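You operate a simulated robot arm through the tools that you are given. There is no shell and no other tool. Be economical: measure what you need, move in short steps, check, and stop when the job is done.

You run a simulated robot arm. Do the job below in one go: nothing can be reset, and whatever is moved stays where it is left.

## Task
Turn the red and white action knobs till their gauges read 0, then play test key F three times.
Fine: zero the counter before playing, so that it shows 3; leave the other knobs and keys.

The check looks at the end state, three seconds after you hand in, the way a careful person would. Anything else that was tipped, shoved, dropped, spilled or broken makes it a failure.

## Robot
A 7-joint arm with a vacuum gripper on a trunk, on a base that drives. Base frame: it is fixed to the floor where the robot stands at the start and does not move with it; the origin is under the middle of the robot, x ahead of it, y to its left, z up. Lengths are in cm, angles in degrees, forces in N, time in s.
With the tool pointing down near the work surface it reaches from about 10 to 62 cm from the robot's upright axis, wherever it stands. Its first joint turns from -69.0 to 172.0 degrees. Places, roughly: b test key [30, -80, 90]; blue action knob [50, -50, 100]; c test key [30, 10, 90]; d test key [30, -10, 90]; e test key [30, -20, 90]; f test key [30, -30, 90]; g test key [30, -50, 90]; green action knob [50, -30, 100]; note-a test key [30, -60, 90]; red action knob [50, 0, 100]; white action knob [50, -70, 100]; yellow action knob [50, -20, 100]; zero button [50, -100, 130]. Payload 1.06 kg.
Tool frame: the origin (TCP) lies in the middle of the cups' lips, and z points out of the cups. The gripper has 1 cup of 2.4 cm across, covering 2.4 by 2.4 cm (tool x, y); the bellows give 0.8 cm. With the vacuum on, a cup seals on a smooth face that it is pressed against (1 to 4 N); it does not hold porous or soft things. The pull reaches 23 N.
Orientation is that of the tool frame in the base frame, as a unit quaternion [w, x, y, z]. With the cups facing straight down, the tool's x points along the base's -x, its y along +y and its z along -z.

## Interface
- The arm moves only by the tool step_arm. Its argument "motion" is a list of rows, each an object of numbers (a shift or turn left out is 0, a gripper value left out holds the last): "x", "y", "z": the shift along the base's x, y, z in cm; "rx", "ry", "rz": the turn, a rotation vector about the base's x, y, z in degrees; "vac": the vacuum: 1 switches it on, 0 off. In form: [{"x": .., "y": .., "z": .., "rx": .., "ry": .., "rz": .., "vac": ..}, ...]. A call has 1 to 20 rows; each row shifts and turns the commanded pose from where the row before left it. Each row takes 0.2 s and may step no farther than 5 cm and 8.6 degrees from the row before; otherwise, or with a gripper value out of range, the whole call is refused. Where a pose cannot be reached the arm comes as near as it can. A force on the tool above 40 N (or 10 N above the force at the start of the call, whichever is more), or a blocked arm, ends the call early, and 0.2 s more pass. The pull builds up within a second once a cup has sealed. Time passes only in rows, and 0.2 s behind the last, so rows that do not move give it time. It gives the time, the measured TCP pose, the force on the tool (base axes) and the pull of the vacuum at its end, in the units of the frame above (readings bear some noise), with the torque about the TCP (base axes, N m) and any sound that the robot's microphone picked up.
- Cameras (640 x 400 px; columns grow to the right, rows downward): "scene" is now at [15.27, -5.27, 121.45]; the picture's right is [-0.59, -0.81, 0.00], its down [-0.43, 0.31, -0.85] and it looks along [0.69, -0.50, -0.53] (base axes); focal length 214 px, centre (320, 200). "wrist" rides on the gripper at [7.8, 1.9, -9.6] in the tool frame; the picture's right is [-0.24, 0.97, 0.00], its down [-0.71, -0.17, -0.69] and it looks along [-0.67, -0.16, 0.73] (tool axes); focal length 243 px, centre (320, 200). There is no depth. A picture from a camera that has moved, and an enlarged one, comes with that camera's place and axes in the base frame and with its lens.
- snapshot(camera): a new picture of that camera. The clock stands still meanwhile.
- move_column(by): slides the trunk up (or, below 0, down) by that many cm; the arm and the scene camera ride with it, the base frame stays. It gives what a move gives, with no picture.
- roll_base(legs): drives the robot by 1 to 6 legs, each [ahead, left, turn to the left] in cm, cm and degrees, along the robot's own axes; the way and the turn of a leg run together, so that a leg with both is an arc; at most 150 cm and 180 degrees a leg. The arm and the cameras ride along, it lands a little off, and it stops where it bumps. It gives what a move gives.
- head_to(pan, tilt): turns the head with the scene camera to pan (to the left, within 80 degrees either way) and tilt (down, from -29 to 69), counted from straight ahead of the robot. It gives what a move gives.
- enlarge(camera, box): a new picture of the part [left, top, right, bottom] of that camera's present view, enlarged. The clock stands still meanwhile.
- close_job(): hands the job in; it is judged then, once.

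Go step by step. Nothing tells you exact positions but the pictures and the camera data: compare them with the known pose of the tool, close in by small moves and look again before you grip or let go. The budget is 120 turns and 98 pictures, counting those below and the enlarged ones. Unless the task says otherwise, let go and move clear before handing in, and close with one line.

The tools are called after "Call:" as name(argument=value, ...) on one line, values as JSON. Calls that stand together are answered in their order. step_arm: Moves the arm, as the interface text tells. Its arguments: {"type":"object","properties":{"motion":{"type":"array","items":{"type":"object","properties":{"x":{"type":"number"},"y":{"type":"number"},"z":{"type":"number"},"rx":{"type":"number"},"ry":{"type":"number"},"rz":{"type":"number"},"vac":{"type":"number"}}}}},"required":["motion"]} The other tools are called the same way: move_column (by) slides the trunk up or down; roll_base (legs) drives the base; head_to (pan, tilt) turns the head that bears the scene camera; snapshot (camera) takes a picture; enlarge (camera, box) takes an enlarged picture of a part of a camera's view; close_job () hands the job in.

At the start:

```text
t: 0.0
position: [29.92, -20.87, 115.09]
ee_rot: [0.0, 0.0, 1.0, 0.0]
force: [-0.3, 0.4, -0.5]
torque: [0.01, 0.0, -0.02]
pull: 0.0
trunk travel left (down, up): [-37.5, 11.7]
robot x, y, heading: [-0.23, 0.22, -0.0]
head pan, tilt: [-35.9, 32.2]
```

scene: 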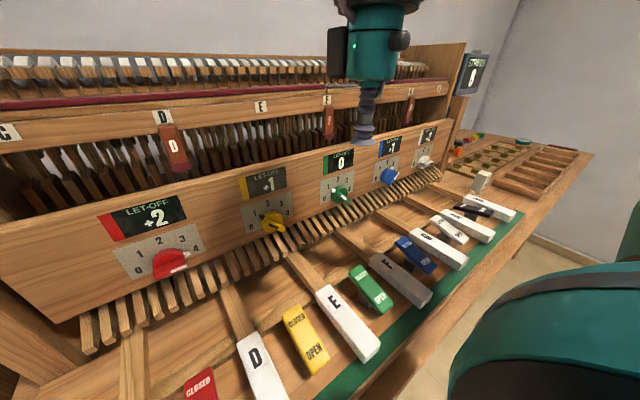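
wrist: 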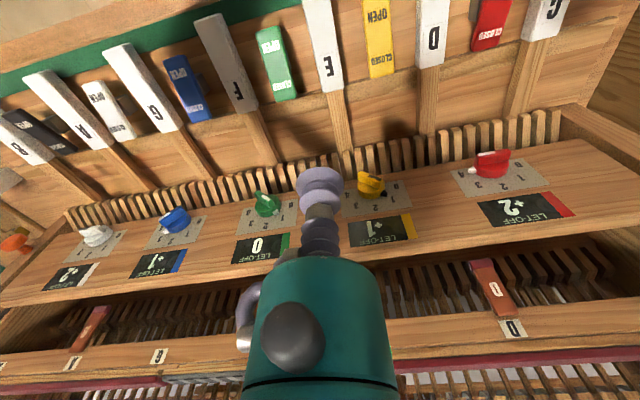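

I see a row of keys with coloured rockers between them, and coloured knobs with gauges on a panel behind. I'll take closer looks at the gauges, the knobs and the counter.

Call:
enlarge(camera="scene", box=[90, 160, 310, 300])

Call:
enlarge(camera="scene", box=[310, 40, 530, 230])

Call:
enlarge(camera="scene", box=[280, 170, 540, 340])

```text
2.86 times, centred on (200, 230) of scene
camera zoom: at [15.27, -5.27, 121.45], right [-0.59, -0.81, 0.0], down [-0.43, 0.31, -0.85], along [0.69, -0.5, -0.53], focal length 613 px, centre (663, 114)
```

zoom: 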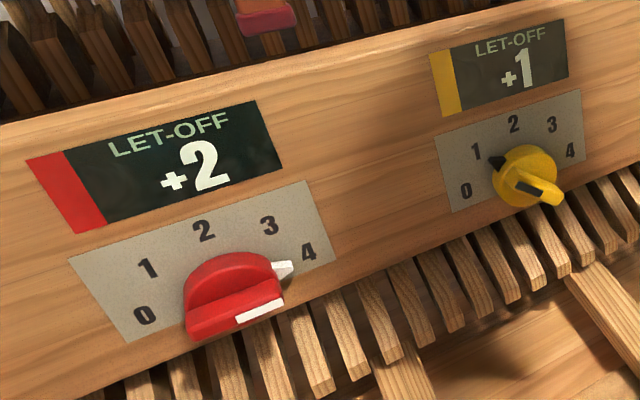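

```text
2.11 times, centred on (420, 135) of scene
camera zoom: at [15.27, -5.27, 121.45], right [-0.59, -0.81, 0.0], down [-0.43, 0.31, -0.85], along [0.69, -0.5, -0.53], focal length 452 px, centre (110, 337)
```

zoom: 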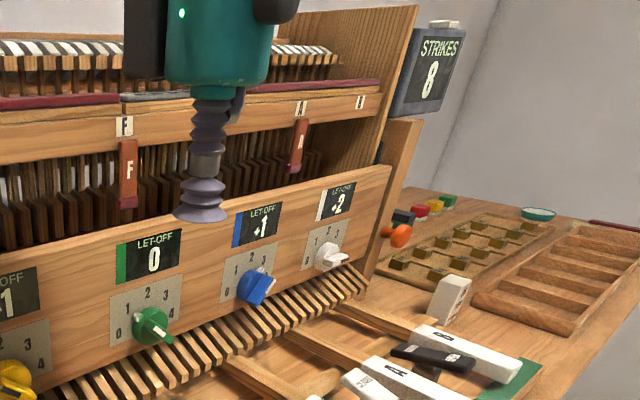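

```text
2.35 times, centred on (410, 255) of scene
camera zoom: at [15.27, -5.27, 121.45], right [-0.59, -0.81, 0.0], down [-0.43, 0.31, -0.85], along [0.69, -0.5, -0.53], focal length 505 px, centre (108, 71)
```

zoom: 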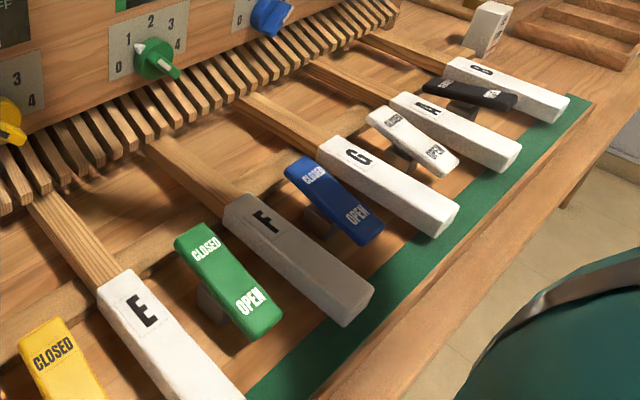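

The red gauge reads +2 with its pointer near 4, the white one looks like +2, and the counter shows 8. I'll zoom in on the two knobs and the counter's button.

Call:
enlarge(camera="scene", box=[120, 225, 220, 287])

Call:
enlarge(camera="scene", box=[385, 110, 465, 180])

Call:
enlarge(camera="scene", box=[440, 30, 500, 110])

Call:
enlarge(camera="wrist", box=[430, 120, 590, 240])

Call:
enlarge(camera="wrist", box=[30, 200, 210, 300])

```text
6.40 times, centred on (170, 256) of scene
camera zoom: at [15.27, -5.27, 121.45], right [-0.59, -0.81, 0.0], down [-0.43, 0.31, -0.85], along [0.69, -0.5, -0.53], focal length 1373 px, centre (1280, -158)
```

zoom: 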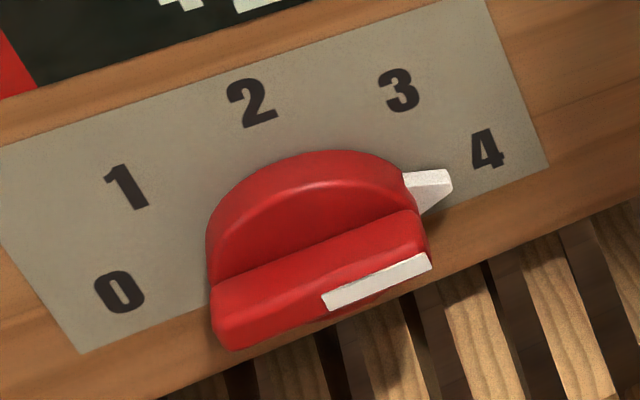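

```text
5.71 times, centred on (425, 145) of scene
camera zoom: at [15.27, -5.27, 121.45], right [-0.59, -0.81, 0.0], down [-0.43, 0.31, -0.85], along [0.69, -0.5, -0.53], focal length 1226 px, centre (-280, 514)
```

zoom: 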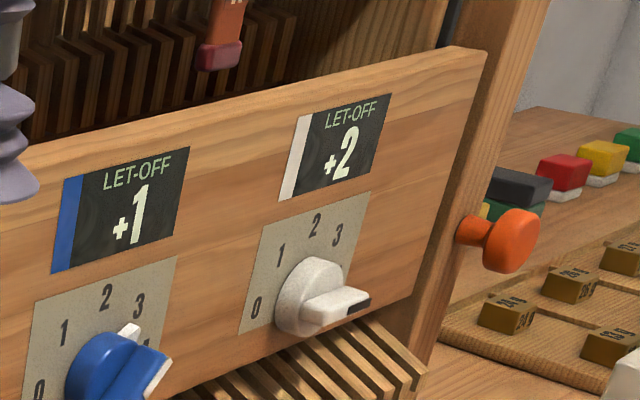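

```text
5.00 times, centred on (470, 70) of scene
camera zoom: at [15.27, -5.27, 121.45], right [-0.59, -0.81, 0.0], down [-0.43, 0.31, -0.85], along [0.69, -0.5, -0.53], focal length 1072 px, centre (-430, 850)
```

zoom: 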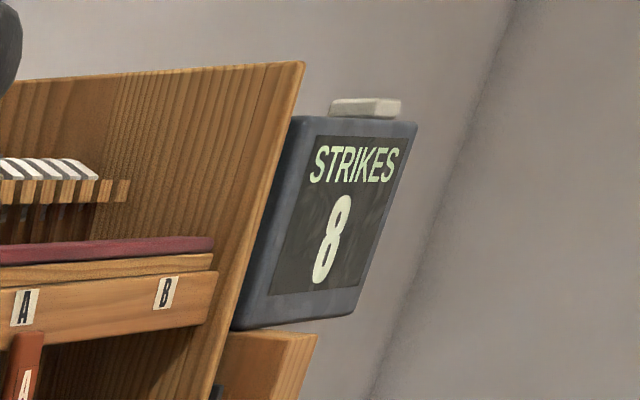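

```text
3.33 times, centred on (510, 180) of wrist
camera zoom: at [21.97, -18.84, 124.7], right [0.24, 0.97, 0.0], down [0.71, -0.17, 0.69], along [0.67, -0.16, -0.73], focal length 809 px, centre (-313, 267)
```

zoom: 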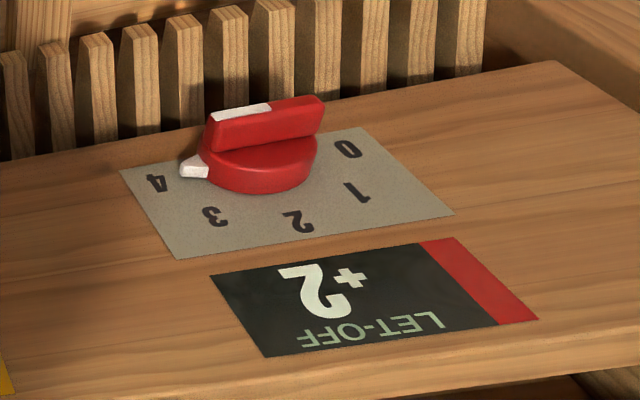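

```text
3.56 times, centred on (120, 250) of wrist
camera zoom: at [21.97, -18.84, 124.7], right [0.24, 0.97, 0.0], down [0.71, -0.17, 0.69], along [0.67, -0.16, -0.73], focal length 863 px, centre (1031, 22)
```

zoom: 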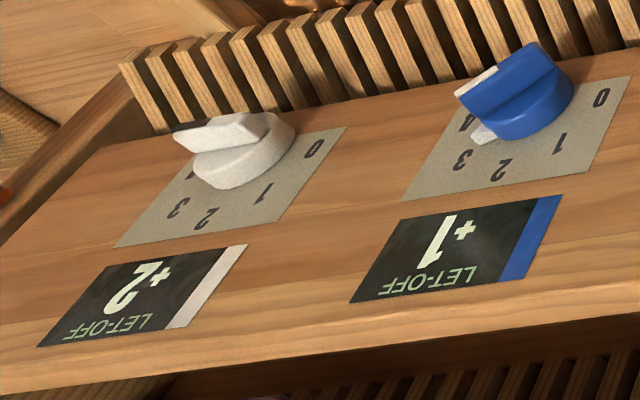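

All the places work out from the two views: the red knob's bar is about 4 cm long, lying level, at roughly (45.5, 0, 96), and the panel leans back about 18°. Red and white both point at 4 and need a quarter turn counter-clockwise, to about 2. I'll bring the cup, slightly tilted, above the left end of the red bar.

Call:
step_arm(motion=[{"x": 2.2, "y": 3.85, "ry": -4}, {"x": 2.2, "y": 3.85, "ry": -4}, {"x": 2.2, "y": 3.85, "ry": -4}, {"x": 2.2, "y": 3.85, "ry": -4}, {"x": 2.2, "y": 3.85, "ry": -4}, {"x": 2.2, "y": 3.85, "ry": -4}, {"z": -4}, {"z": -4}, {"z": -4}, {}, {}])

Call:
head_to(pan=0, tilt=38)

Call:
snapshot(camera="scene")

Call:
snapshot(camera="wrist")

```text
t: 2.4
position: [46.45, -9.96, 106.36]
ee_rot: [0.207, 0.0, 0.978, 0.0]
force: [-0.1, 0.2, -0.4]
torque: [0.03, 0.01, 0.02]
pull: 0.1
out of reach, approached as far as the arm can: row 4, 5, 6
trunk travel left (down, up): [-37.5, 11.7]
robot x, y, heading: [0.12, 0.03, 0.3]
head pan, tilt: [-35.9, 32.2]
```

```text
t: 3.4
position: [46.48, -10.05, 106.26]
ee_rot: [0.207, 0.0, 0.978, 0.0]
force: [-0.1, 1.0, 0.5]
torque: [0.03, -0.01, 0.0]
pull: 0.0
trunk travel left (down, up): [-37.5, 11.7]
robot x, y, heading: [0.31, -0.08, 0.0]
head pan, tilt: [0.0, 38.0]
```

```text
87 pictures are left
camera scene: at [16.66, -0.03, 120.56], right [0.0, -1.0, 0.0], down [-0.62, 0.0, -0.79], along [0.79, 0.0, -0.62], focal length 214 px, centre (320, 200)
```

scene: 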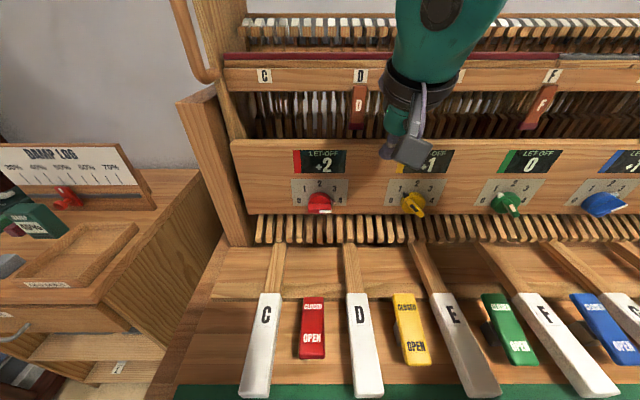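

```text
86 pictures are left
camera wrist: at [35.32, -8.03, 111.89], right [0.21, 0.97, 0.1], down [0.37, -0.17, 0.91], along [0.9, -0.16, -0.39], focal length 243 px, centre (320, 200)
```

wrist: 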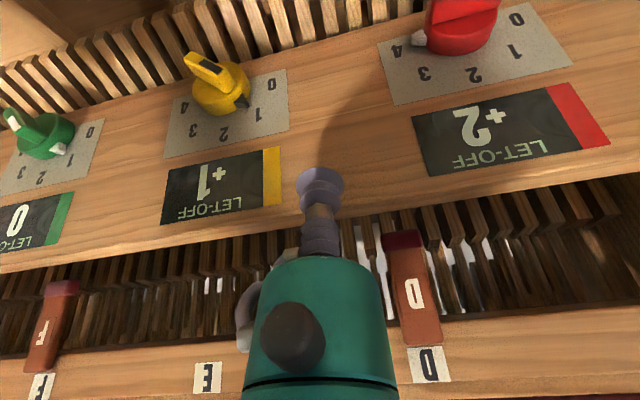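

The arm stopped short at that height, at (46.5, -10, 106). I'll back off slightly and move left at this lower height to see whether it can get there.

Call:
step_arm(motion=[{"x": -2}, {"y": 3}, {"y": 3}, {"y": 3}, {"y": 3}, {}])

```text
t: 4.8
position: [44.49, -6.43, 106.18]
ee_rot: [0.208, 0.0, 0.978, 0.0]
force: [-0.4, 0.3, 0.0]
torque: [0.03, -0.02, -0.03]
pull: 0.0
out of reach, approached as far as the arm can: row 3, 4, 5
trunk travel left (down, up): [-37.5, 11.7]
robot x, y, heading: [-0.35, 0.1, 0.2]
head pan, tilt: [0.0, 38.0]
```

The arm still can't go farther left with this wrist posture, so I'll roll the base 9 cm left, where the floor in front of the bench is clear.

Call:
roll_base(legs=[[0, 9, 0]])

Call:
snapshot(camera="scene")

Call:
snapshot(camera="wrist")

```text
t: 5.9
position: [44.3, -3.64, 106.2]
ee_rot: [0.208, 0.004, 0.978, -0.001]
force: [-0.3, -0.9, -0.2]
torque: [0.01, 0.01, 0.03]
pull: 0.0
trunk travel left (down, up): [-37.5, 11.7]
robot x, y, heading: [-0.01, 2.98, -0.4]
head pan, tilt: [0.0, 38.0]
stopped in leg 1: the robot was blocked; the commanded pose is now the measured one
```

```text
85 pictures are left
camera scene: at [16.53, 2.84, 120.56], right [-0.01, -1.0, 0.0], down [-0.62, 0.0, -0.79], along [0.79, 0.0, -0.62], focal length 214 px, centre (320, 200)
```

scene: 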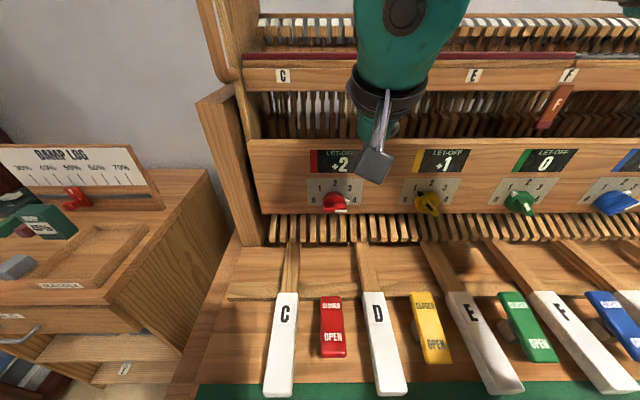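

```text
84 pictures are left
camera wrist: at [33.23, -1.62, 111.7], right [0.22, 0.97, 0.1], down [0.37, -0.17, 0.91], along [0.9, -0.17, -0.39], focal length 243 px, centre (320, 200)
```

wrist: 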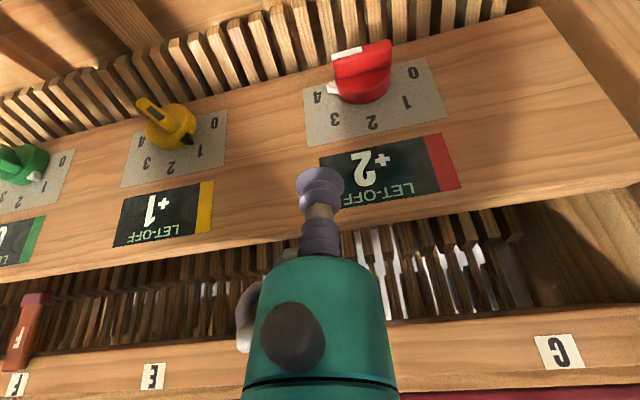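

The base bumped after 3 cm. Instead I'll let the tool turn with the arm (yaw left), since the round cup doesn't need a fixed heading.

Call:
step_arm(motion=[{"rz": 8}, {"rz": 8}, {"y": 2}, {"y": 2}, {"y": 1.5}, {}])

```text
t: 7.3
position: [44.34, -1.53, 106.14]
ee_rot: [0.206, -0.132, 0.969, 0.027]
force: [-0.5, 0.0, 0.1]
torque: [0.0, -0.02, -0.01]
pull: 0.1
out of reach, approached as far as the arm can: row 4, 5
trunk travel left (down, up): [-37.5, 11.7]
robot x, y, heading: [-0.14, 2.92, -0.5]
head pan, tilt: [0.0, 38.0]
```

Still limited on the left. I'll test whether pulling back nearer to the robot frees it, to learn which limit this is.

Call:
step_arm(motion=[{"x": -4}, {"x": -4}, {"y": 2}, {"y": 2}, {"y": 2}, {}])

```text
t: 8.7
position: [36.33, -0.67, 106.25]
ee_rot: [0.206, -0.132, 0.969, 0.029]
force: [-1.2, 0.1, 0.2]
torque: [0.02, 0.0, 0.01]
pull: 0.1
out of reach, approached as far as the arm can: row 3, 4, 5
trunk travel left (down, up): [-37.5, 11.7]
robot x, y, heading: [-0.26, 3.04, -0.3]
head pan, tilt: [0.0, 38.0]
```

The limit is one of bearing from the robot, so turning the base left a bit should bring the red knob within reach.

Call:
roll_base(legs=[[0, 0, 25]])

Call:
step_arm(motion=[{"rz": -8}, {"rz": -8}, {"rz": -8}, {"rz": -8}, {"rz": -8}, {}])

```text
t: 10.4
position: [34.59, 15.31, 106.11]
ee_rot: [0.194, -0.34, 0.917, 0.073]
force: [0.5, 0.2, -0.6]
torque: [0.04, -0.02, -0.01]
pull: 0.1
trunk travel left (down, up): [-37.5, 11.7]
robot x, y, heading: [-0.04, 3.01, 24.7]
head pan, tilt: [0.0, 38.0]
```

```text
t: 11.8
position: [37.06, 10.87, 107.12]
ee_rot: [0.209, -0.004, 0.978, 0.001]
force: [0.1, 1.2, -0.3]
torque: [-0.01, 0.01, -0.02]
pull: 0.1
out of reach, approached as far as the arm can: row 1, 2, 5
trunk travel left (down, up): [-37.5, 11.7]
robot x, y, heading: [-0.17, 3.12, 24.5]
head pan, tilt: [0.0, 38.0]
```

The turn worked and the tool is straight again. Next I'll move it above the left end of the red bar.

Call:
step_arm(motion=[{"y": -4.3}, {"y": -4.3}, {"x": 3.5, "z": -2}, {"x": 3.5, "z": -3}, {}, {}])

Call:
head_to(pan=-25, tilt=38)

Call:
snapshot(camera="scene")

Call:
snapshot(camera="wrist")

```text
t: 13.2
position: [44.09, 2.33, 102.13]
ee_rot: [0.209, -0.007, 0.978, 0.002]
force: [-0.1, -0.9, 0.6]
torque: [0.01, 0.01, -0.03]
pull: 0.1
trunk travel left (down, up): [-37.5, 11.7]
robot x, y, heading: [-0.01, 2.85, 24.9]
head pan, tilt: [0.0, 38.0]
```

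```text
t: 14.1
position: [44.07, 2.31, 102.2]
ee_rot: [0.209, -0.005, 0.978, 0.001]
force: [0.8, 0.1, 0.0]
torque: [0.0, 0.0, 0.02]
pull: 0.0
trunk travel left (down, up): [-37.5, 11.7]
robot x, y, heading: [-0.13, 3.13, 24.9]
head pan, tilt: [-25.0, 38.0]
```

```text
83 pictures are left
camera scene: at [15.77, 6.47, 120.56], right [0.0, -1.0, 0.0], down [-0.62, 0.0, -0.79], along [0.79, 0.0, -0.62], focal length 214 px, centre (320, 200)
```

scene: 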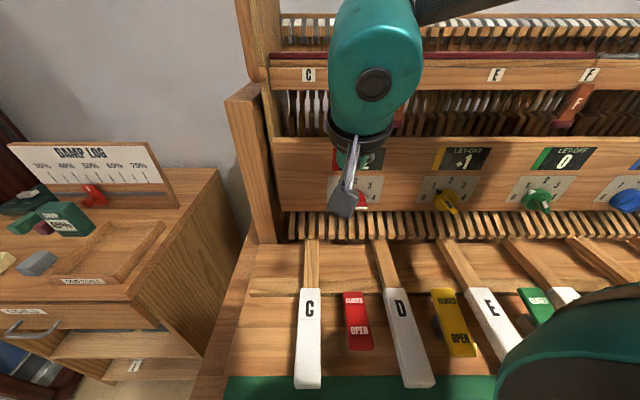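

```text
82 pictures are left
camera wrist: at [32.9, 4.14, 107.7], right [0.2, 0.97, 0.1], down [0.37, -0.17, 0.91], along [0.91, -0.15, -0.39], focal length 243 px, centre (320, 200)
```

wrist: 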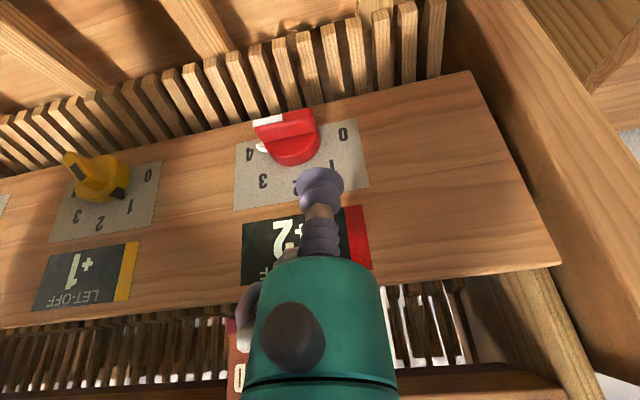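

The cup is above and a bit in front of the bar's left end. I'll move in and descend along the panel in small steps, watching the force.

Call:
step_arm(motion=[{"x": 1.6, "z": -1.5}, {"z": -1.0}, {"x": -0.1, "z": -0.7}, {}])

Call:
enlarge(camera="wrist", box=[200, 60, 420, 240])

```text
t: 15.1
position: [45.63, 2.23, 98.91]
ee_rot: [0.208, -0.005, 0.978, 0.002]
force: [0.1, 0.1, 0.2]
torque: [0.0, -0.02, 0.01]
pull: 0.0
trunk travel left (down, up): [-37.5, 11.7]
robot x, y, heading: [-0.2, 2.9, 24.6]
head pan, tilt: [-25.0, 38.0]
```

```text
2.22 times, centred on (310, 150) of wrist
camera zoom: at [34.46, 4.11, 104.5], right [0.2, 0.97, 0.1], down [0.37, -0.17, 0.91], along [0.91, -0.15, -0.39], focal length 539 px, centre (342, 311)
```

zoom: 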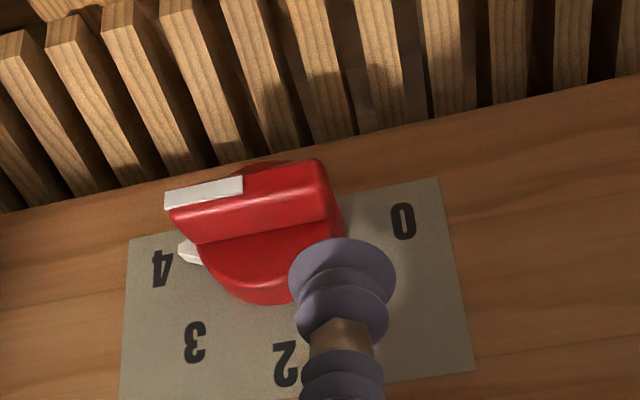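

The cup lines up with the left half of the bar, so I'll carry on down along the panel.

Call:
step_arm(motion=[{"x": -0.15, "z": -0.5, "y": 0.15}, {"x": -0.15, "z": -0.5}, {"x": -0.15, "z": -0.5}, {"x": -0.15, "z": -0.5}, {"x": -0.15, "z": -0.4}, {}])

Call:
enlarge(camera="wrist", box=[200, 60, 420, 240])

```text
t: 16.4
position: [44.87, 2.45, 96.42]
ee_rot: [0.208, -0.006, 0.978, 0.002]
force: [-0.5, -0.7, 0.5]
torque: [0.0, -0.02, 0.01]
pull: 0.1
trunk travel left (down, up): [-37.5, 11.7]
robot x, y, heading: [-0.17, 3.16, 24.6]
head pan, tilt: [-25.0, 38.0]
```

```text
2.22 times, centred on (310, 150) of wrist
camera zoom: at [33.73, 4.29, 102.1], right [0.2, 0.97, 0.1], down [0.37, -0.17, 0.91], along [0.91, -0.15, -0.39], focal length 539 px, centre (342, 311)
```

zoom: 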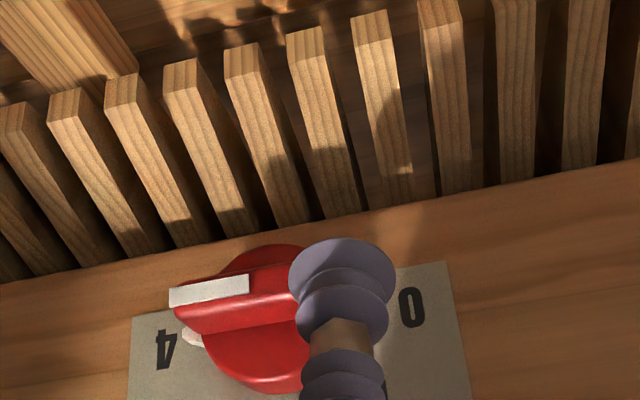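

No contact yet; the cup seems to be just above the bar's end. I'll keep going down gently, this time nudging toward the panel.

Call:
step_arm(motion=[{"z": -0.3, "x": 0.1}, {"z": -0.3}, {"z": -0.3}, {}])

Call:
enlarge(camera="wrist", box=[200, 60, 420, 240])

Call:
enlarge(camera="scene", box=[270, 120, 430, 250])

```text
t: 17.4
position: [45.02, 2.48, 95.7]
ee_rot: [0.209, -0.005, 0.978, 0.002]
force: [-1.5, 1.0, 2.4]
torque: [-0.04, -0.02, -0.03]
pull: 0.1
trunk travel left (down, up): [-37.5, 11.7]
robot x, y, heading: [-0.32, 3.26, 24.6]
head pan, tilt: [-25.0, 38.0]
```

```text
2.22 times, centred on (310, 150) of wrist
camera zoom: at [33.83, 4.34, 101.19], right [0.2, 0.97, 0.1], down [0.37, -0.17, 0.91], along [0.91, -0.15, -0.39], focal length 539 px, centre (342, 311)
```

zoom: 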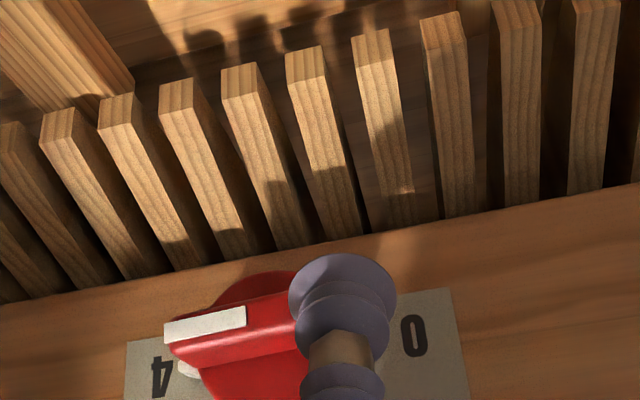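

```text
3.08 times, centred on (350, 185) of scene
camera zoom: at [15.74, 6.48, 120.56], right [0.0, -1.0, 0.0], down [-0.62, 0.0, -0.79], along [0.79, 0.0, -0.62], focal length 660 px, centre (228, 246)
```

zoom: 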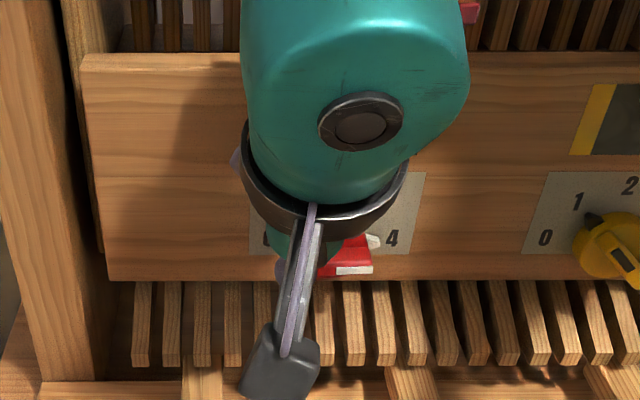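

Contact with the bar: 2.4 N upward. I'll push it farther down.

Call:
step_arm(motion=[{"z": -0.3, "x": -0.05}, {"z": -0.3, "x": -0.1}, {"z": -0.3, "x": -0.1}, {}])

Call:
enlarge(camera="wrist", box=[200, 60, 420, 300])

```text
t: 18.4
position: [44.82, 2.4, 94.71]
ee_rot: [0.208, -0.005, 0.978, 0.002]
force: [-0.4, 0.4, -0.3]
torque: [0.0, -0.02, 0.0]
pull: 0.1
trunk travel left (down, up): [-37.5, 11.7]
robot x, y, heading: [-0.12, 3.24, 24.6]
head pan, tilt: [-25.0, 38.0]
```

```text
1.67 times, centred on (310, 180) of wrist
camera zoom: at [33.58, 4.3, 100.28], right [0.2, 0.97, 0.1], down [0.37, -0.17, 0.91], along [0.91, -0.15, -0.39], focal length 404 px, centre (337, 233)
```

zoom: 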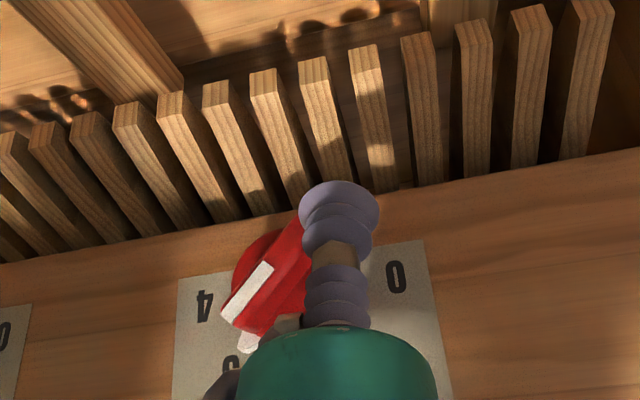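

The knob clicked on to about 3. I'll lower a touch and push the bar's lower end sideways (toward -y) for the next step.

Call:
step_arm(motion=[{"x": 0.3, "z": -0.2}, {"y": -0.3}, {"y": -0.3}, {"y": -0.3}, {}])

Call:
enlarge(camera="wrist", box=[200, 60, 420, 300])

```text
t: 19.6
position: [44.98, 1.53, 94.56]
ee_rot: [0.209, -0.005, 0.978, 0.001]
force: [-0.1, 1.2, 0.8]
torque: [0.05, 0.03, 0.01]
pull: 0.1
trunk travel left (down, up): [-37.5, 11.7]
robot x, y, heading: [-0.34, 2.91, 24.9]
head pan, tilt: [-25.0, 38.0]
```

```text
1.67 times, centred on (310, 180) of wrist
camera zoom: at [33.88, 3.38, 100.05], right [0.2, 0.97, 0.1], down [0.37, -0.17, 0.91], along [0.91, -0.15, -0.39], focal length 404 px, centre (337, 233)
```

zoom: 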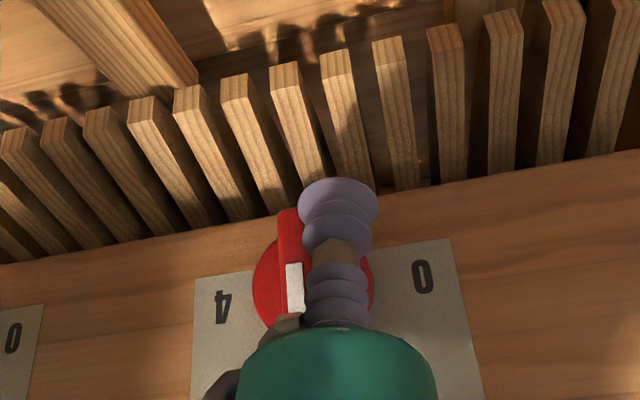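

The bar now looks about upright. I'll draw the cup off to the left and up, then look.

Call:
step_arm(motion=[{"y": 0.8, "x": -0.2}, {"y": 1.5, "x": -0.5}, {"z": 2, "x": -1}, {"z": 4, "x": -1}, {"z": 4, "x": -2, "y": 3}, {"x": -4}, {}])

Call:
snapshot(camera="wrist")

Call:
enlarge(camera="scene", box=[270, 120, 430, 250])

```text
refused: row 5 steps farther than a row can; nothing moved
```

```text
75 pictures are left
camera wrist: at [33.88, 3.38, 100.05], right [0.2, 0.97, 0.1], down [0.37, -0.17, 0.91], along [0.91, -0.15, -0.39], focal length 243 px, centre (320, 200)
```

wrist: 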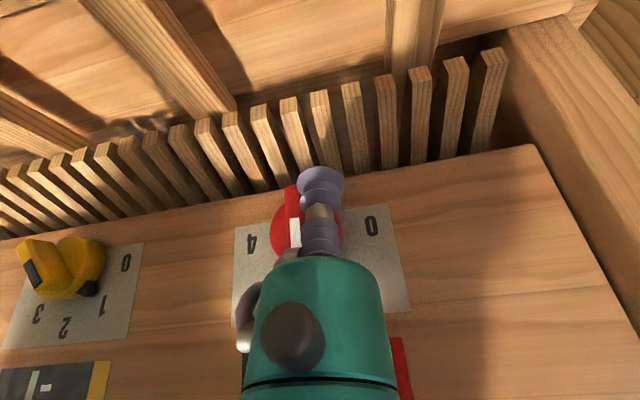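

```text
3.08 times, centred on (350, 185) of scene
camera zoom: at [15.77, 6.47, 120.56], right [0.0, -1.0, 0.0], down [-0.62, 0.0, -0.79], along [0.79, 0.0, -0.62], focal length 660 px, centre (228, 246)
```

zoom: 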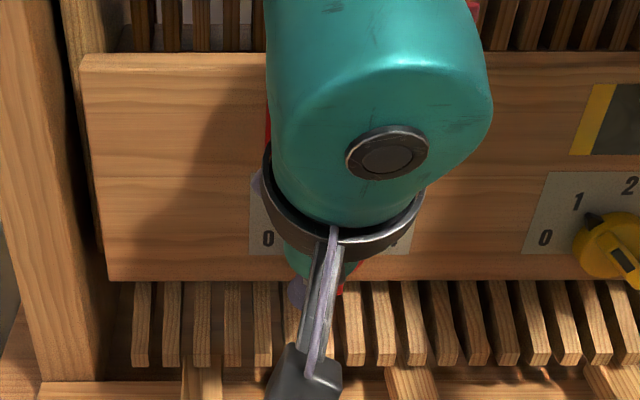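

One row was too long, so nothing moved. I'll repeat the withdrawal in shorter steps.

Call:
step_arm(motion=[{"y": 0.8, "x": -0.2}, {"y": 1.5, "x": -0.5}, {"z": 2, "x": -1}, {"z": 4, "x": -1}, {"z": 3, "x": -2, "y": 2}, {"x": -4}, {"y": 4}, {}])

Call:
snapshot(camera="wrist")

Call:
enlarge(camera="scene", box=[270, 120, 430, 250])

```text
t: 21.4
position: [36.16, 9.85, 103.56]
ee_rot: [0.208, -0.005, 0.978, 0.002]
force: [0.8, 0.4, -0.1]
torque: [-0.02, -0.01, -0.01]
pull: 0.1
trunk travel left (down, up): [-37.5, 11.7]
robot x, y, heading: [-0.14, 2.78, 25.1]
head pan, tilt: [-25.0, 38.0]
```

```text
73 pictures are left
camera wrist: at [25.07, 11.74, 109.08], right [0.2, 0.97, 0.1], down [0.37, -0.17, 0.91], along [0.91, -0.15, -0.39], focal length 243 px, centre (320, 200)
```

wrist: 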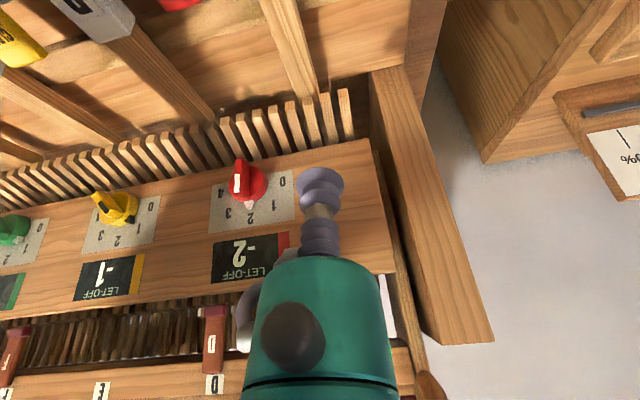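

```text
3.08 times, centred on (350, 185) of scene
camera zoom: at [15.73, 6.45, 120.57], right [0.0, -1.0, 0.0], down [-0.62, 0.0, -0.79], along [0.79, 0.0, -0.62], focal length 660 px, centre (228, 246)
```

zoom: 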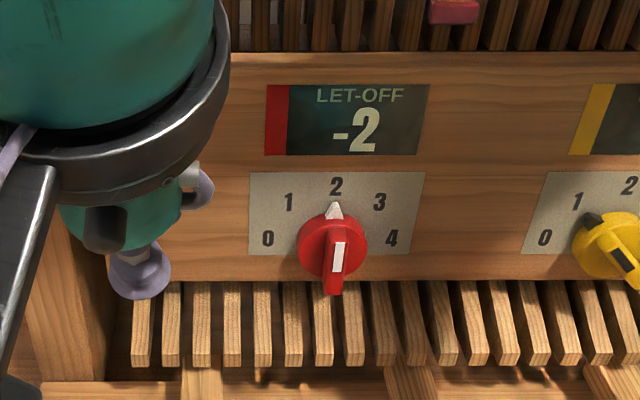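

Now red reads -2 with the pointer at 2, so each notch counts two and 3 should be zero. Yellow's gauge may have changed too, so I'll check the gauges.

Call:
enlarge(camera="scene", box=[400, 120, 640, 250])

Call:
enlarge(camera="wrist", box=[0, 140, 320, 320])

```text
2.67 times, centred on (520, 185) of scene
camera zoom: at [15.73, 6.45, 120.57], right [0.0, -1.0, 0.0], down [-0.62, 0.0, -0.79], along [0.79, 0.0, -0.62], focal length 572 px, centre (-213, 240)
```

zoom: 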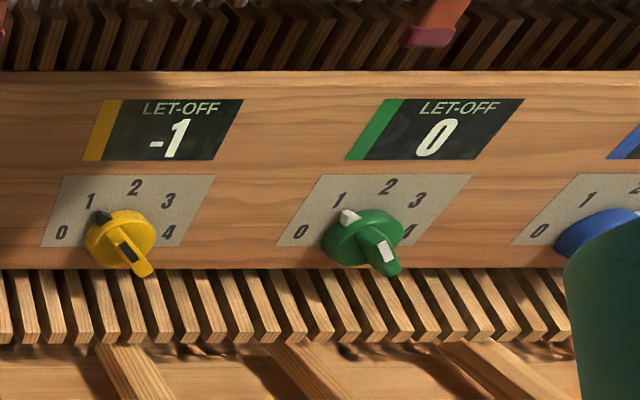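

```text
2.00 times, centred on (160, 230) of wrist
camera zoom: at [25.07, 11.74, 109.08], right [0.2, 0.97, 0.1], down [0.37, -0.17, 0.91], along [0.91, -0.15, -0.39], focal length 485 px, centre (640, 140)
```

zoom: 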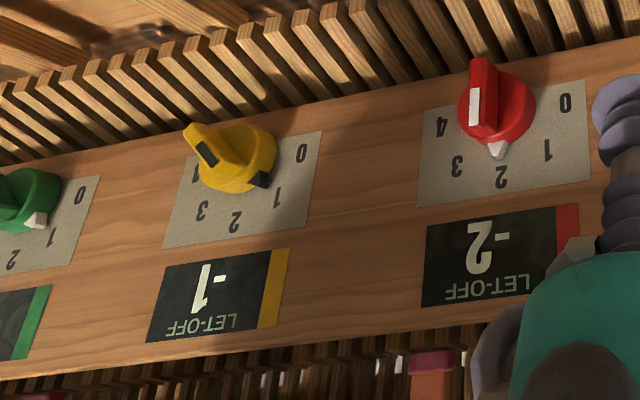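

The knobs are coupled: red moves its own gauge 2 per notch and yellow's gauge 1 per notch. I'll turn red back one notch to 3 by pushing the lower end of its bar left from the right side. White comes next, and then I'll recheck red.

Call:
step_arm(motion=[{"y": -4.3}, {"y": -4.3}, {"y": -4.2}, {"x": 4.3}, {"x": 4.3}, {"z": -3}, {"z": -3}, {"z": -2.8}, {}])

Call:
enlarge(camera="wrist", box=[200, 60, 440, 300])

```text
t: 23.4
position: [45.01, -2.99, 94.77]
ee_rot: [0.208, -0.006, 0.978, 0.002]
force: [-0.8, 0.2, -0.4]
torque: [0.0, 0.02, 0.0]
pull: 0.1
trunk travel left (down, up): [-37.5, 11.7]
robot x, y, heading: [-0.16, 3.28, 24.4]
head pan, tilt: [-25.0, 38.0]
```

```text
1.67 times, centred on (320, 180) of wrist
camera zoom: at [33.82, -1.15, 100.26], right [0.2, 0.97, 0.1], down [0.37, -0.17, 0.91], along [0.91, -0.15, -0.39], focal length 404 px, centre (320, 233)
```

zoom: 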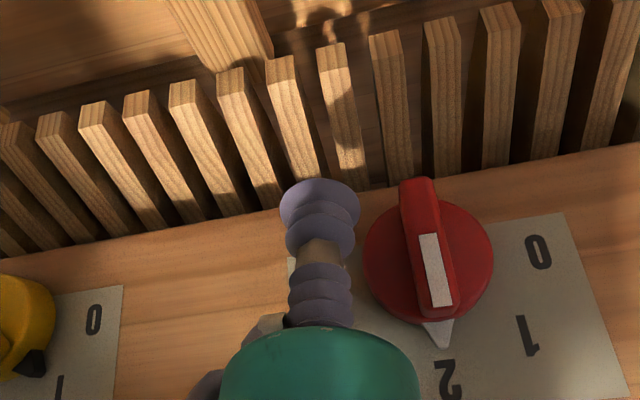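

The cup sits to the right of the bar's lower end. I'll push left in small steps.

Call:
step_arm(motion=[{"y": 0.6, "z": -0.1}, {"y": 0.5}, {"y": 0.4}, {"y": 0.3}, {"y": 0.3}, {}])

Call:
enlarge(camera="wrist", box=[200, 60, 440, 300])

```text
t: 24.9
position: [44.95, -0.84, 94.6]
ee_rot: [0.208, -0.006, 0.978, 0.002]
force: [-0.1, -1.4, -0.7]
torque: [-0.01, 0.02, -0.02]
pull: 0.0
trunk travel left (down, up): [-37.5, 11.7]
robot x, y, heading: [-0.13, 2.92, 24.5]
head pan, tilt: [-25.0, 38.0]
```

```text
1.67 times, centred on (320, 180) of wrist
camera zoom: at [33.74, 1.0, 100.17], right [0.2, 0.97, 0.1], down [0.37, -0.17, 0.91], along [0.91, -0.15, -0.39], focal length 404 px, centre (320, 233)
```

zoom: 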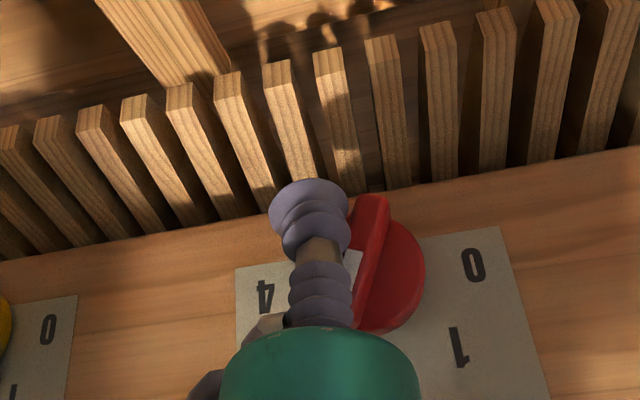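

The bar is partly turned, so a little more push is needed.

Call:
step_arm(motion=[{"y": 0.2}, {"y": 0.2}, {}, {}])

Call:
step_arm(motion=[{"y": -0.8}, {"y": -1.0, "x": -0.4}, {"y": -0.6, "x": -1}, {"x": -2, "z": 2}, {"x": -2, "z": 4}, {"x": -3, "z": 4}, {"y": -4}, {"y": -4}, {"y": -4}, {}])

Call:
snapshot(camera="scene")

Call:
enlarge(camera="scene", box=[310, 120, 470, 250])

```text
t: 25.9
position: [44.85, -0.45, 94.7]
ee_rot: [0.208, -0.005, 0.978, 0.002]
force: [0.8, -0.5, -0.5]
torque: [-0.01, -0.01, -0.04]
pull: 0.0
trunk travel left (down, up): [-37.5, 11.7]
robot x, y, heading: [-0.13, 3.25, 24.8]
head pan, tilt: [-25.0, 38.0]
```

```text
t: 28.1
position: [36.6, -13.66, 104.51]
ee_rot: [0.207, -0.01, 0.978, 0.004]
force: [-0.3, -0.3, 0.5]
torque: [-0.01, 0.0, -0.01]
pull: 0.0
out of reach, approached as far as the arm can: row 9
trunk travel left (down, up): [-37.5, 11.7]
robot x, y, heading: [-0.31, 2.87, 24.9]
head pan, tilt: [-25.0, 38.0]
```

```text
67 pictures are left
camera scene: at [15.8, 6.47, 120.55], right [0.0, -1.0, 0.0], down [-0.62, 0.0, -0.79], along [0.79, 0.0, -0.62], focal length 214 px, centre (320, 200)
```

scene: 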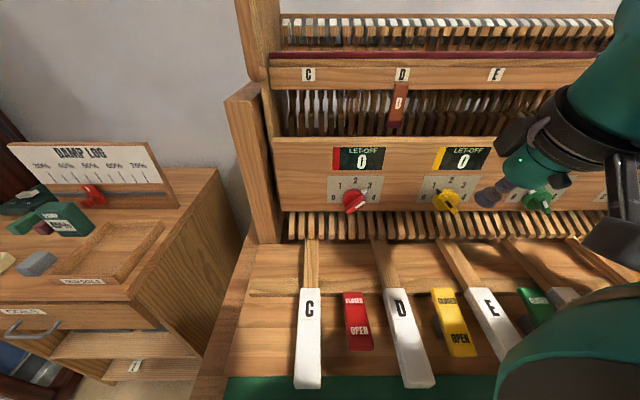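

```text
3.08 times, centred on (390, 185) of scene
camera zoom: at [15.8, 6.47, 120.55], right [0.0, -1.0, 0.0], down [-0.62, 0.0, -0.79], along [0.79, 0.0, -0.62], focal length 660 px, centre (105, 246)
```

zoom: 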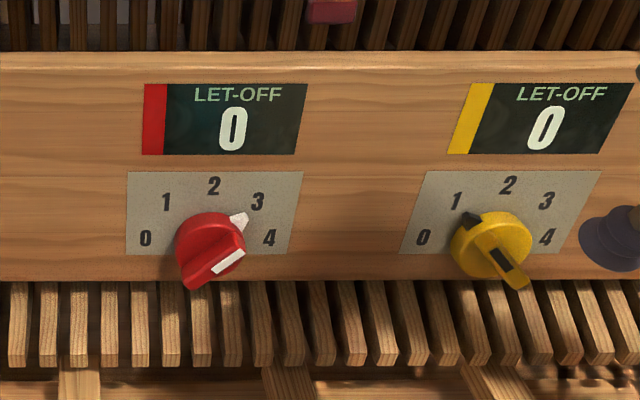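

Red now reads 0. I'll lift and pull back, straighten the base, then roll right toward the white knob, which I place at about (46, -67, 96.5).

Call:
step_arm(motion=[{"x": -3, "z": 3}, {"x": -3, "z": 3}, {}])

Call:
roll_base(legs=[[0, 0, -25], [0, -48, 0]])

Call:
head_to(pan=-30, tilt=32)

Call:
snapshot(camera="scene")

```text
t: 28.9
position: [32.3, -15.61, 108.08]
ee_rot: [0.208, -0.006, 0.978, 0.003]
force: [0.6, -0.3, -0.4]
torque: [0.01, -0.02, 0.0]
pull: 0.1
out of reach, approached as far as the arm can: row 1, 2
trunk travel left (down, up): [-37.5, 11.7]
robot x, y, heading: [-0.33, 2.89, 24.7]
head pan, tilt: [-25.0, 38.0]
```

```text
t: 34.9
position: [21.37, -75.54, 108.13]
ee_rot: [0.205, 0.204, 0.956, -0.043]
force: [0.3, -0.4, -1.2]
torque: [-0.02, 0.02, 0.0]
pull: 0.1
trunk travel left (down, up): [-37.5, 11.7]
robot x, y, heading: [-0.24, -44.91, 0.2]
head pan, tilt: [-25.0, 38.0]
```

```text
t: 35.5
position: [21.31, -75.48, 108.05]
ee_rot: [0.204, 0.205, 0.956, -0.042]
force: [-0.2, 0.6, -0.4]
torque: [-0.02, 0.02, -0.04]
pull: 0.0
trunk travel left (down, up): [-37.5, 11.7]
robot x, y, heading: [-0.37, -44.91, -0.2]
head pan, tilt: [-30.0, 32.0]
```

```text
65 pictures are left
camera scene: at [15.61, -49.47, 121.48], right [-0.5, -0.87, 0.0], down [-0.46, 0.27, -0.85], along [0.73, -0.42, -0.53], focal length 214 px, centre (320, 200)
```

scene: 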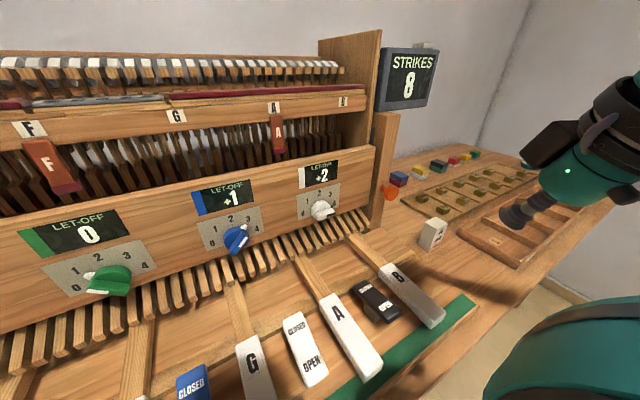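

The base is at y ≈ -45 and the white knob is well in view. I'll zoom in on it.

Call:
enlarge(camera="scene", box=[280, 150, 380, 230])

Call:
step_arm(motion=[{"rz": 8}, {"rz": 8}, {"rz": 8}, {"x": 4}, {"x": 4}, {"x": 4}, {"x": 4}, {"y": 3}, {"y": 3}, {"y": 3}, {}])

Call:
snapshot(camera="wrist")

Call:
snapshot(camera="scene")

```text
5.00 times, centred on (330, 190) of scene
camera zoom: at [15.61, -49.47, 121.48], right [-0.5, -0.87, 0.0], down [-0.46, 0.27, -0.85], along [0.73, -0.42, -0.53], focal length 1072 px, centre (270, 250)
```

zoom: 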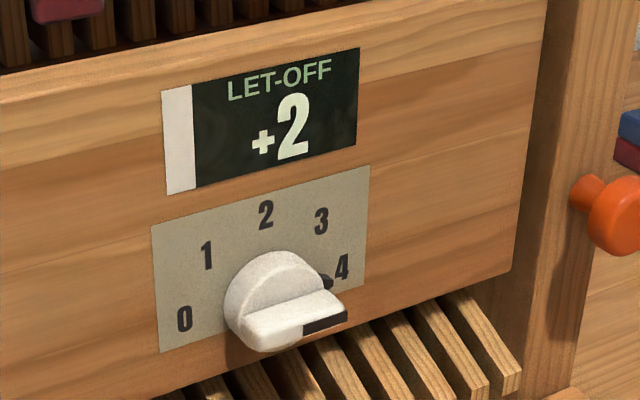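

```text
t: 37.9
position: [37.29, -66.37, 108.08]
ee_rot: [0.209, 0.002, 0.978, 0.002]
force: [-0.2, 0.1, -0.6]
torque: [0.0, 0.02, 0.0]
pull: 0.1
trunk travel left (down, up): [-37.5, 11.7]
robot x, y, heading: [-0.28, -44.96, -0.3]
head pan, tilt: [-30.0, 32.0]
```

```text
63 pictures are left
camera wrist: at [26.17, -64.42, 113.63], right [0.22, 0.97, 0.1], down [0.37, -0.18, 0.91], along [0.9, -0.16, -0.39], focal length 243 px, centre (320, 200)
```

wrist: 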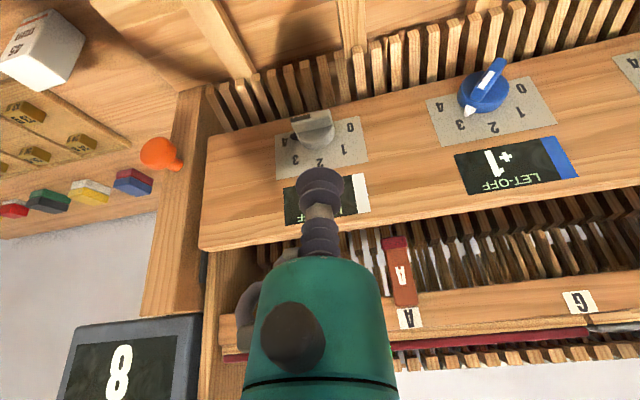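

```text
62 pictures are left
camera scene: at [15.6, -49.49, 121.48], right [-0.5, -0.87, 0.0], down [-0.46, 0.27, -0.85], along [0.73, -0.43, -0.53], focal length 214 px, centre (320, 200)
```

scene: 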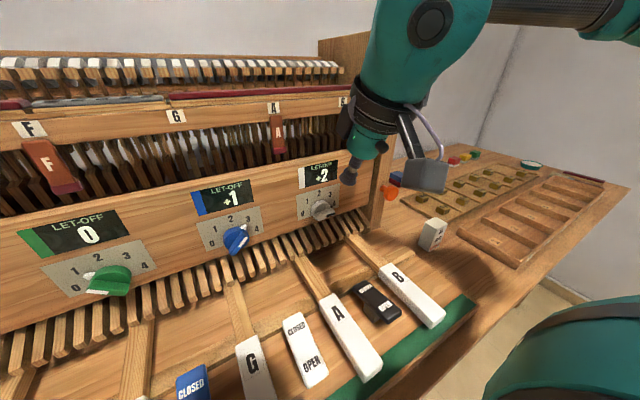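

The white bar spans y from about -70 to -66, level, like the red one was. I'll place the cup over its left end with the same offsets and push down one notch.

Call:
step_arm(motion=[{"x": 4, "y": 0.8}, {"x": 4.2}, {"z": -4}, {"z": -4}, {"z": -1.5}, {"x": -0.3, "z": -1}, {"x": -0.2, "z": -0.5}, {}])

Call:
enlarge(camera="wrist", box=[200, 60, 420, 300])

```text
t: 39.7
position: [45.13, -65.7, 97.14]
ee_rot: [0.209, 0.001, 0.978, 0.001]
force: [-0.3, -0.1, -0.4]
torque: [-0.03, 0.0, 0.01]
pull: 0.1
trunk travel left (down, up): [-37.5, 11.7]
robot x, y, heading: [-0.03, -45.44, -0.1]
head pan, tilt: [-30.0, 32.0]
```

```text
1.67 times, centred on (310, 180) of wrist
camera zoom: at [33.91, -63.69, 102.58], right [0.22, 0.97, 0.1], down [0.37, -0.17, 0.91], along [0.9, -0.16, -0.39], focal length 404 px, centre (337, 233)
```

zoom: 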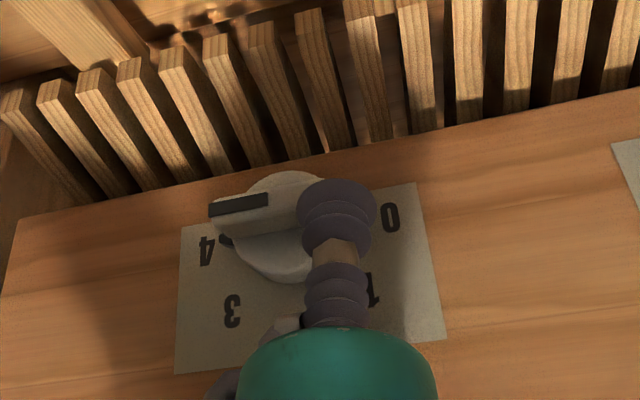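

Lined up as it was on the red knob. Next I'll press down to about z = 94.7.

Call:
step_arm(motion=[{"z": -0.4}, {"z": -0.4}, {"z": -0.4}, {"z": -0.4, "x": -0.1}, {"z": -0.4, "x": -0.1}, {"z": -0.4, "x": -0.1}, {}])

Call:
enlarge(camera="wrist", box=[200, 60, 420, 300])

Call:
snapshot(camera="scene")

```text
t: 41.3
position: [44.79, -65.61, 94.76]
ee_rot: [0.209, 0.001, 0.978, 0.001]
force: [-0.1, -0.1, 0.8]
torque: [-0.01, -0.02, 0.01]
pull: 0.0
trunk travel left (down, up): [-37.5, 11.7]
robot x, y, heading: [-0.41, -45.05, 0.0]
head pan, tilt: [-30.0, 32.0]
```

```text
1.67 times, centred on (310, 180) of wrist
camera zoom: at [33.58, -63.68, 100.23], right [0.22, 0.97, 0.1], down [0.37, -0.17, 0.91], along [0.9, -0.16, -0.39], focal length 404 px, centre (337, 233)
```

zoom: 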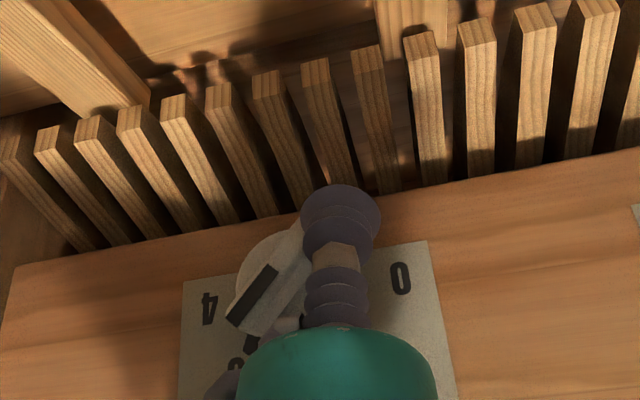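

```text
59 pictures are left
camera scene: at [15.6, -49.47, 121.48], right [-0.5, -0.87, 0.0], down [-0.46, 0.27, -0.85], along [0.73, -0.43, -0.53], focal length 214 px, centre (320, 200)
```

scene: 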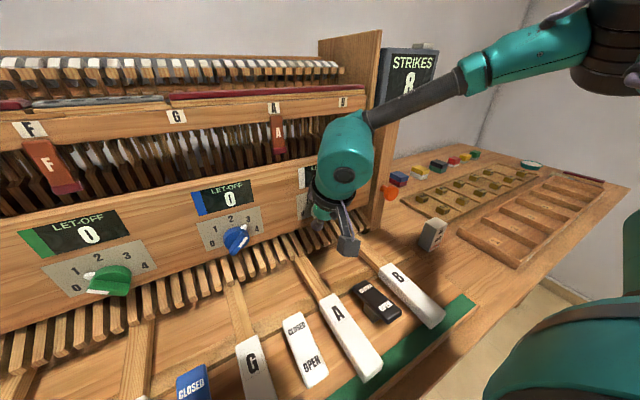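

White moved one notch and blue now reads 0. I'll withdraw and read white's gauge.

Call:
step_arm(motion=[{"y": 0.5, "z": 0.5}, {"z": 3}, {"z": 3}, {"z": 3}, {"x": -4, "z": 2}, {"x": -4}, {"x": -4}, {}])

Call:
snapshot(camera="scene")

Call:
enlarge(camera="wrist", box=[180, 60, 400, 240])

```text
t: 43.1
position: [32.77, -65.25, 106.35]
ee_rot: [0.208, 0.001, 0.978, 0.002]
force: [0.5, 0.2, 0.0]
torque: [-0.01, -0.02, 0.01]
pull: 0.2
trunk travel left (down, up): [-37.5, 11.7]
robot x, y, heading: [-0.14, -45.0, -0.3]
head pan, tilt: [-30.0, 32.0]
```

```text
58 pictures are left
camera scene: at [15.62, -49.47, 121.48], right [-0.5, -0.87, 0.0], down [-0.46, 0.27, -0.85], along [0.73, -0.43, -0.53], focal length 214 px, centre (320, 200)
```

scene: 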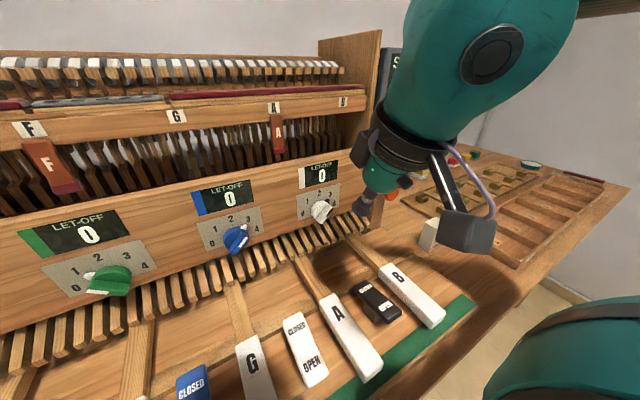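

```text
2.22 times, centred on (290, 150) of wrist
camera zoom: at [21.59, -63.22, 111.8], right [0.22, 0.97, 0.1], down [0.37, -0.18, 0.91], along [0.9, -0.16, -0.39], focal length 539 px, centre (387, 311)
```

zoom: 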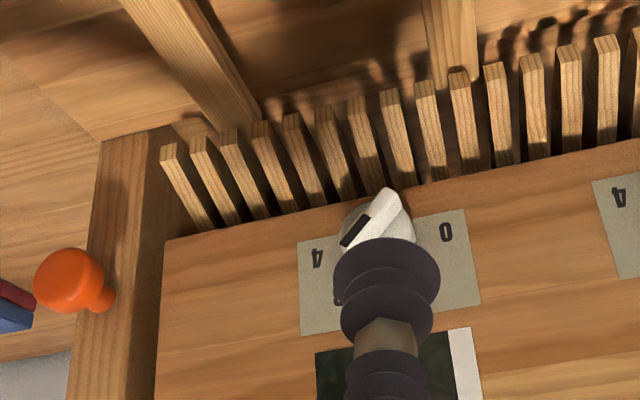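

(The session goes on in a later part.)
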